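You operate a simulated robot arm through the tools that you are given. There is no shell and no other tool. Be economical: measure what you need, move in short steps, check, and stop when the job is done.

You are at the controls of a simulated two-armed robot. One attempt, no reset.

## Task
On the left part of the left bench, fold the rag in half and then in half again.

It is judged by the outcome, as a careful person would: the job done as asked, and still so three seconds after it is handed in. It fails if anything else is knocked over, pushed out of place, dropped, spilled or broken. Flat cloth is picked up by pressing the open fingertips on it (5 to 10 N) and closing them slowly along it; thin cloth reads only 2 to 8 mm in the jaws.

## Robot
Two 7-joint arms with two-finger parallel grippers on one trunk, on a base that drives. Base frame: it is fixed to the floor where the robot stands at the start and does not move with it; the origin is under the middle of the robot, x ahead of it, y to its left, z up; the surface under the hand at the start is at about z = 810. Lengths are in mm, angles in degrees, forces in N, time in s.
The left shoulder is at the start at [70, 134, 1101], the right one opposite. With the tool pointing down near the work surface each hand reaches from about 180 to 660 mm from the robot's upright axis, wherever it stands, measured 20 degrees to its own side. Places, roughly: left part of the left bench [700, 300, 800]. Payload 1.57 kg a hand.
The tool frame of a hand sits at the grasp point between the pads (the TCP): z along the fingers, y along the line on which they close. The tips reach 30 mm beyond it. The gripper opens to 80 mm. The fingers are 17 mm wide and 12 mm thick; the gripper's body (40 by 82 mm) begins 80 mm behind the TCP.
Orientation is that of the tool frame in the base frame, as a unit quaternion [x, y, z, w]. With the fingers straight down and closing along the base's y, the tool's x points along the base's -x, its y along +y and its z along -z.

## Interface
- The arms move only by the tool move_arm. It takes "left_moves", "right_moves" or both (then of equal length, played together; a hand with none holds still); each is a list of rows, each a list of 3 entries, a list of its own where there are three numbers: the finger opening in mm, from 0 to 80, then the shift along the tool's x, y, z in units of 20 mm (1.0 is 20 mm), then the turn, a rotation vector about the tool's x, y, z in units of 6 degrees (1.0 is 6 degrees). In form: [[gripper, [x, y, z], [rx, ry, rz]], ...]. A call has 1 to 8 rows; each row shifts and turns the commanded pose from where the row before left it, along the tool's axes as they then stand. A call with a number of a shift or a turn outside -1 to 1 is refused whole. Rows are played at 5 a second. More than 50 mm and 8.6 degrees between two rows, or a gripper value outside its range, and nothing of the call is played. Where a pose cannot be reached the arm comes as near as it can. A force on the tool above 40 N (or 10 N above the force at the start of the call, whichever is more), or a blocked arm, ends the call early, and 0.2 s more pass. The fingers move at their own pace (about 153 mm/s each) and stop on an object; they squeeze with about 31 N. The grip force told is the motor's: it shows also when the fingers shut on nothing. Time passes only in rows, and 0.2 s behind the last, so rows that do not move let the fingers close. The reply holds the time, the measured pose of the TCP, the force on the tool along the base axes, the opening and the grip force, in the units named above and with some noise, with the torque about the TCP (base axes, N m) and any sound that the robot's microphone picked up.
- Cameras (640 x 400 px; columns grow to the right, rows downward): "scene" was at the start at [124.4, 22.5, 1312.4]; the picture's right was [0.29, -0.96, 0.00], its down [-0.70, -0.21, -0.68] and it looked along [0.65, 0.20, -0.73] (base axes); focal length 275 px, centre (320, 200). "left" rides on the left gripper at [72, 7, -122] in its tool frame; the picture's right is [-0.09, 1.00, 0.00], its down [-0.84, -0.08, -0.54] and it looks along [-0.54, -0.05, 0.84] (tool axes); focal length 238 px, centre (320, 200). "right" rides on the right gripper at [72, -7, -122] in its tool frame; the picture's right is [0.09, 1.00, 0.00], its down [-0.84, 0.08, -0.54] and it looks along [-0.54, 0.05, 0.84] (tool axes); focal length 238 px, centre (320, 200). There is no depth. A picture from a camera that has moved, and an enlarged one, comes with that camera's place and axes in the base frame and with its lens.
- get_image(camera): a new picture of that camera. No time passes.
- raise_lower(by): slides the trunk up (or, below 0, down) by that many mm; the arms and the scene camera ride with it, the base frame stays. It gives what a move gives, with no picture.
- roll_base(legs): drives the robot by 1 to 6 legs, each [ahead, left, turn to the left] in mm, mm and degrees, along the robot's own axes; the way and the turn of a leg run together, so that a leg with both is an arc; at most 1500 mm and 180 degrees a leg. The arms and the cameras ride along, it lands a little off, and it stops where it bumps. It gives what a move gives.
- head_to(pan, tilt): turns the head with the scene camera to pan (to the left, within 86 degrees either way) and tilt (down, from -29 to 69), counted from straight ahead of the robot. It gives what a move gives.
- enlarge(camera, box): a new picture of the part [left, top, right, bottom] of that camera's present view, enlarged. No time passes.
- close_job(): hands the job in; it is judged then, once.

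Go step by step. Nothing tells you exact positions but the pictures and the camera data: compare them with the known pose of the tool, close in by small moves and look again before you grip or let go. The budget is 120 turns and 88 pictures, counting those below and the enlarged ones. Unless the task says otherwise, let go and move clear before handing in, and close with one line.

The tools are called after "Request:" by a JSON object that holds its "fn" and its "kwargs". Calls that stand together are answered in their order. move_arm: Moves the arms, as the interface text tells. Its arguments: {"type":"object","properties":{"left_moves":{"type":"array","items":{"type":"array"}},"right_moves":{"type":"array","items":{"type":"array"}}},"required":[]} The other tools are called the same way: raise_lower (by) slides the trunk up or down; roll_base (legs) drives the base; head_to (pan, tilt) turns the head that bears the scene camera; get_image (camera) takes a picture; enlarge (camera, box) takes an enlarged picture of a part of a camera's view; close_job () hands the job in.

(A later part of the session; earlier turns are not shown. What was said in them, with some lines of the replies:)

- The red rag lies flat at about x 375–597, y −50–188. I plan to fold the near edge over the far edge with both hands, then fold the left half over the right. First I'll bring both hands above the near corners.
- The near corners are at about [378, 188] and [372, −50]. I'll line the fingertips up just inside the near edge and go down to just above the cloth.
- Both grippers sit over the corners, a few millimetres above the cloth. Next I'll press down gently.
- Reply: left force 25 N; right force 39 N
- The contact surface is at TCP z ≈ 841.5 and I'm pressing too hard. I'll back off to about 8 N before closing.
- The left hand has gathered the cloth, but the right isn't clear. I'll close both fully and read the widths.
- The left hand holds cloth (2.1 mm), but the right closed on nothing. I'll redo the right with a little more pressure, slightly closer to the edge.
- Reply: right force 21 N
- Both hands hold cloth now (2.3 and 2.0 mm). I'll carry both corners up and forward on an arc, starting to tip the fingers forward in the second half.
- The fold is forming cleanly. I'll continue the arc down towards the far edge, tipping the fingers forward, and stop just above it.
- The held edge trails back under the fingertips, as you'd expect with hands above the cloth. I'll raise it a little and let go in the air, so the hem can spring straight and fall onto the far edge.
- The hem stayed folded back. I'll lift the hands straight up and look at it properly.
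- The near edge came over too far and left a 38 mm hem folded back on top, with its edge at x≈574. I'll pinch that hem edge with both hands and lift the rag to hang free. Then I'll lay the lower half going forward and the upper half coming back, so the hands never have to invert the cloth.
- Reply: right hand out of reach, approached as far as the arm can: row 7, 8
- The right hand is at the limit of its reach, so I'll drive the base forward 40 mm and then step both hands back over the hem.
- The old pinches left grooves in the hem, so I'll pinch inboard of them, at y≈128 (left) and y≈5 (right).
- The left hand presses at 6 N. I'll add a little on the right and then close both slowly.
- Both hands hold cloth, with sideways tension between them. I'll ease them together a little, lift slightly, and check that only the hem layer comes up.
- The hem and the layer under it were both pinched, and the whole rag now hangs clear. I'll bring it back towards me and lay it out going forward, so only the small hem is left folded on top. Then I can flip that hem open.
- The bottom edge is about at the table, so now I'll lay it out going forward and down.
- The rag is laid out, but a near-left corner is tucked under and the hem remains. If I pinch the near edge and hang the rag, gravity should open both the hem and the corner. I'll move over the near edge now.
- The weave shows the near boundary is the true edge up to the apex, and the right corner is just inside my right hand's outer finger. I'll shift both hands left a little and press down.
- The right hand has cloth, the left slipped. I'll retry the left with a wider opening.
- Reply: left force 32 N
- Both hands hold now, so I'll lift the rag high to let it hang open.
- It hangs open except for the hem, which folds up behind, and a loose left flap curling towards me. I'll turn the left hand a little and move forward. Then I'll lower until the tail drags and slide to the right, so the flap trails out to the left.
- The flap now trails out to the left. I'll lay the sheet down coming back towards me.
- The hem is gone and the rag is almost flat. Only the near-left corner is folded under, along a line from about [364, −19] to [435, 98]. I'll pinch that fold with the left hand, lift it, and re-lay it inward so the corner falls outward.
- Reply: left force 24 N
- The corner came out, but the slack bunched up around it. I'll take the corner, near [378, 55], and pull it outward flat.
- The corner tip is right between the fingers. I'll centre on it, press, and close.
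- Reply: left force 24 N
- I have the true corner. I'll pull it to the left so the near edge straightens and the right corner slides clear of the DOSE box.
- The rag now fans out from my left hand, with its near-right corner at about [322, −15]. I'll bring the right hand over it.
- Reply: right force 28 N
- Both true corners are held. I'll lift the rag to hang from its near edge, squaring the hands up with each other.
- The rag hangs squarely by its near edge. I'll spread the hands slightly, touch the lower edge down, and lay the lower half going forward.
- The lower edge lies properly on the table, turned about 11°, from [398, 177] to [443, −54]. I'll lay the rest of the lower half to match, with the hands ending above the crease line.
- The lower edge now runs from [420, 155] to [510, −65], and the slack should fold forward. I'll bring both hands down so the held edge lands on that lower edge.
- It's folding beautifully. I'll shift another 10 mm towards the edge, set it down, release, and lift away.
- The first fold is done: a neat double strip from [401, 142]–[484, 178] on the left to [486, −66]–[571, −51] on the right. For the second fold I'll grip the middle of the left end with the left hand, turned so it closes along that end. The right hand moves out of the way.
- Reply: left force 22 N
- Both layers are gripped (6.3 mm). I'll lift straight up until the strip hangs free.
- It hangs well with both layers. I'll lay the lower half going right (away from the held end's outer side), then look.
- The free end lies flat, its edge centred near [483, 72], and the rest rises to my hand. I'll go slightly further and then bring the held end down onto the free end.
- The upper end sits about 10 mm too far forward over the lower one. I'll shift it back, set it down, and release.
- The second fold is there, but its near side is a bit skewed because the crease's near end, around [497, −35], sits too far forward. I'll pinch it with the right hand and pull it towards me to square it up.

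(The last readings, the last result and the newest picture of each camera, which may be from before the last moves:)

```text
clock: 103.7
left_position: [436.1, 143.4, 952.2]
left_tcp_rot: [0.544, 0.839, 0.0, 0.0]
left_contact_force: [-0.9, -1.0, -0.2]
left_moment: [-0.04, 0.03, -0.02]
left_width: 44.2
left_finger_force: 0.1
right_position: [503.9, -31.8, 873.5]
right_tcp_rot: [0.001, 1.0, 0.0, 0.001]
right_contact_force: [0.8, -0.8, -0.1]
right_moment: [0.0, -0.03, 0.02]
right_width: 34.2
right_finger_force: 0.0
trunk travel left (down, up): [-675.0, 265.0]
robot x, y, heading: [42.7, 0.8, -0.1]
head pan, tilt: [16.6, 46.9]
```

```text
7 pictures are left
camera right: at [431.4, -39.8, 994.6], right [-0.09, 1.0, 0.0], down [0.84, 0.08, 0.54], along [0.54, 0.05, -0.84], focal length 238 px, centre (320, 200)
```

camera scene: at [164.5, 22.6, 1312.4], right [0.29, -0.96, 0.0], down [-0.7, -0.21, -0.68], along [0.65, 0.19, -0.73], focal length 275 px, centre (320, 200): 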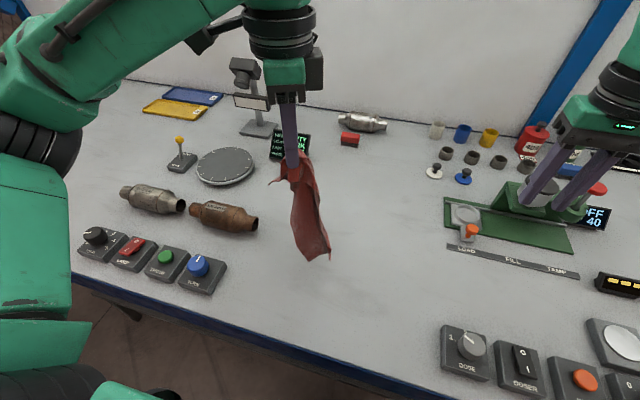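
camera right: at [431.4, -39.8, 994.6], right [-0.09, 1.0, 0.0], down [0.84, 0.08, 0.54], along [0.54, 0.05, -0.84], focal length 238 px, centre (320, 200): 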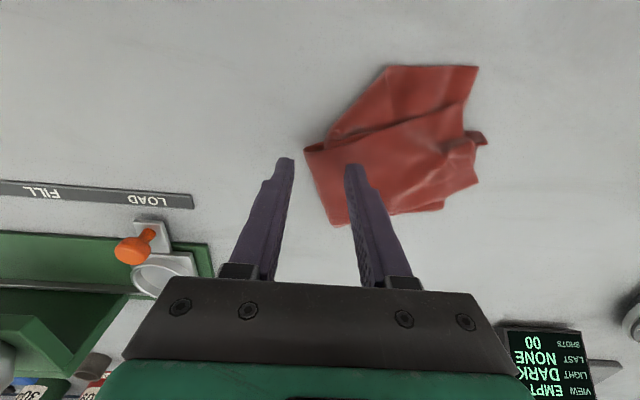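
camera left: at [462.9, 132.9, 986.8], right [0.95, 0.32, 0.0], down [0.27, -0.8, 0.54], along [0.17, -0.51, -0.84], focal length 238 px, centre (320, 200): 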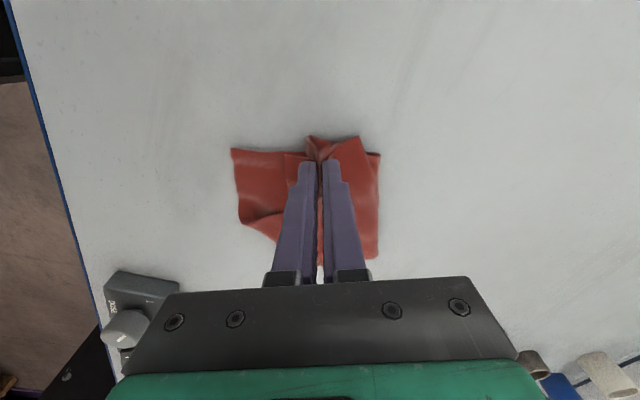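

Request:
{"fn": "move_arm", "kwargs": {"right_moves": [[30, [-0.35, -0.15, 0.5], [0, 0, 0]], [30, [0, 0, 0.5], [0, 0, 0]], [30, [0, 0, 0.45], [0, 0, 0]], [26, [0, 0, 0], [0, 0, 0]], [20, [0, 0, 0], [0, 0, 0]], [14, [0, 0, 0], [0, 0, 0]], [6, [0, 0, 0], [0, 0, 0]], [0, [0, 0, 0], [0, 0, 0]]]}}

```text
clock: 105.5
left_position: [435.4, 143.4, 952.1]
left_tcp_rot: [0.544, 0.839, 0.0, 0.0]
left_contact_force: [0.3, 0.3, 0.1]
left_moment: [0.01, 0.0, -0.01]
left_width: 43.9
left_finger_force: 0.1
right_position: [510.7, -34.9, 845.2]
right_tcp_rot: [0.0, 1.0, 0.0, 0.002]
right_contact_force: [0.6, 0.5, 1.1]
right_moment: [-0.03, -0.02, 0.03]
right_width: 2.4
right_finger_force: 23.8
trunk travel left (down, up): [-675.0, 265.0]
robot x, y, heading: [40.6, -1.8, 0.1]
head pan, tilt: [16.6, 46.9]
```

Request:
{"fn": "move_arm", "kwargs": {"right_moves": [[0, [0, 0, -0.1], [0, 0, 0]], [0, [0.4, -0.18, 0], [0, 0, 0]], [0, [0.4, -0.18, 0], [0, 0, 0]], [0, [0.4, -0.18, 0], [0, 0, 0]], [0, [0, 0, 0.1], [0, 0, 0]], [12, [0, 0, 0], [0, 0, 0]], [24, [0, 0, 0], [0, 0, 0]], [30, [0, 0, -0.8], [0, 0, 0]]]}}

Request:
{"fn": "move_arm", "kwargs": {"right_moves": [[30, [0, -0.5, -1], [0, 0, 0]], [30, [0, -1, -1], [0, 0, 0]], [30, [0, -1, -1], [0, 0, 0]], [30, [0, -1, -1], [0, 0, 0]]]}}

Request:
{"fn": "enlarge", "kwargs": {"camera": "scene", "box": [296, 180, 456, 280]}}

```text
clock: 107.3
left_position: [436.5, 142.0, 951.6]
left_tcp_rot: [0.544, 0.839, 0.0, 0.0]
left_contact_force: [-0.4, -0.4, 0.5]
left_moment: [-0.02, 0.02, 0.01]
left_width: 43.7
left_finger_force: 0.1
right_position: [487.1, -45.7, 860.5]
right_tcp_rot: [0.0, 1.0, 0.001, 0.001]
right_contact_force: [0.1, 0.0, -0.2]
right_moment: [-0.01, 0.03, 0.03]
right_width: 29.9
right_finger_force: 0.1
trunk travel left (down, up): [-675.0, 265.0]
robot x, y, heading: [39.8, 2.0, -0.0]
head pan, tilt: [16.6, 46.9]
```

```text
clock: 108.3
left_position: [435.7, 142.7, 952.0]
left_tcp_rot: [0.545, 0.838, 0.0, -0.001]
left_contact_force: [0.2, 0.6, -0.3]
left_moment: [0.03, 0.01, 0.0]
left_width: 43.8
left_finger_force: 0.1
right_position: [488.4, -114.8, 940.0]
right_tcp_rot: [0.0, 1.0, 0.0, 0.001]
right_contact_force: [-0.4, -0.3, -0.1]
right_moment: [0.02, 0.0, 0.0]
right_width: 29.8
right_finger_force: 0.0
trunk travel left (down, up): [-675.0, 265.0]
robot x, y, heading: [36.1, -0.9, 0.0]
head pan, tilt: [16.6, 46.9]
```

```text
4.00 times, centred on (376, 230) of scene
camera zoom: at [163.6, 21.8, 1312.5], right [0.29, -0.96, 0.0], down [-0.7, -0.21, -0.68], along [0.65, 0.2, -0.73], focal length 1100 px, centre (96, 80)
```

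zoom: 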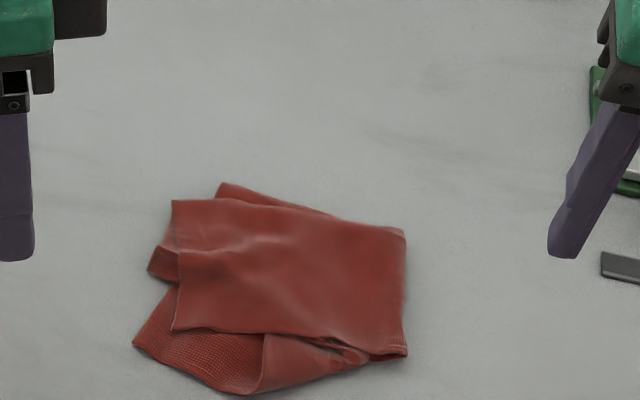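

The rag is now a compact four-layer square of about 115–125 mm a side, roughly 27 % of its original area. I'll move both hands clear and take one last look at the scene.

Request:
{"fn": "move_arm", "kwargs": {"left_moves": [[44, [0.5, 0, -1], [0, 0, 0]], [44, [0.5, 0, -1], [0, 0, 0]], [44, [0.5, 0, -1], [0, 0, 0]], [44, [0, 0, -1], [0, 0, 0]], [44, [0, 0, 0], [0, 0, 0]]], "right_moves": [[30, [0, -0.8, -1], [0, 0, 0]], [30, [0, -0.8, -1], [0, 0, 0]], [30, [0, -0.8, -1], [0, 0, 0]], [30, [0, 0, -1], [0, 0, 0]], [30, [0, 0, 0], [0, 0, 0]]]}}

Request:
{"fn": "get_image", "kwargs": {"camera": "scene"}}

```text
clock: 109.5
left_position: [423.3, 169.6, 1031.5]
left_tcp_rot: [0.543, 0.84, 0.0, 0.001]
left_contact_force: [0.5, -0.8, -1.1]
left_moment: [-0.01, -0.01, 0.01]
left_width: 44.0
left_finger_force: 0.0
right_position: [486.9, -163.2, 1020.0]
right_tcp_rot: [-0.001, 1.0, 0.0, -0.001]
right_contact_force: [0.1, 0.0, -0.7]
right_moment: [-0.01, 0.01, 0.02]
right_width: 29.9
right_finger_force: 0.0
trunk travel left (down, up): [-675.0, 265.0]
robot x, y, heading: [39.9, -1.0, -0.3]
head pan, tilt: [16.6, 46.9]
```

```text
5 pictures are left
camera scene: at [164.6, 22.5, 1312.4], right [0.29, -0.96, 0.0], down [-0.7, -0.21, -0.68], along [0.65, 0.19, -0.73], focal length 275 px, centre (320, 200)
```

scene: 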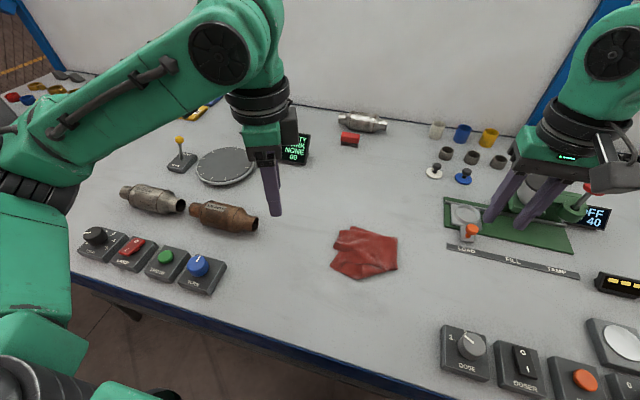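

The rag lies folded in half twice, nothing else on the bench has moved, and both hands are clear. I'm handing the job in.

Request:
{"fn": "close_job", "kwargs": {}}

```text
The job is handed in.
```

I folded the rag in half and then in half again, and handed the job in. The folds are a little uneven: the lower layers stick out up to about 30 mm along the near edge. It lies on the bench as a four-layer square of roughly 120 mm a side, about a quarter of its original area. Nothing else on the bench was moved, and both hands are clear.
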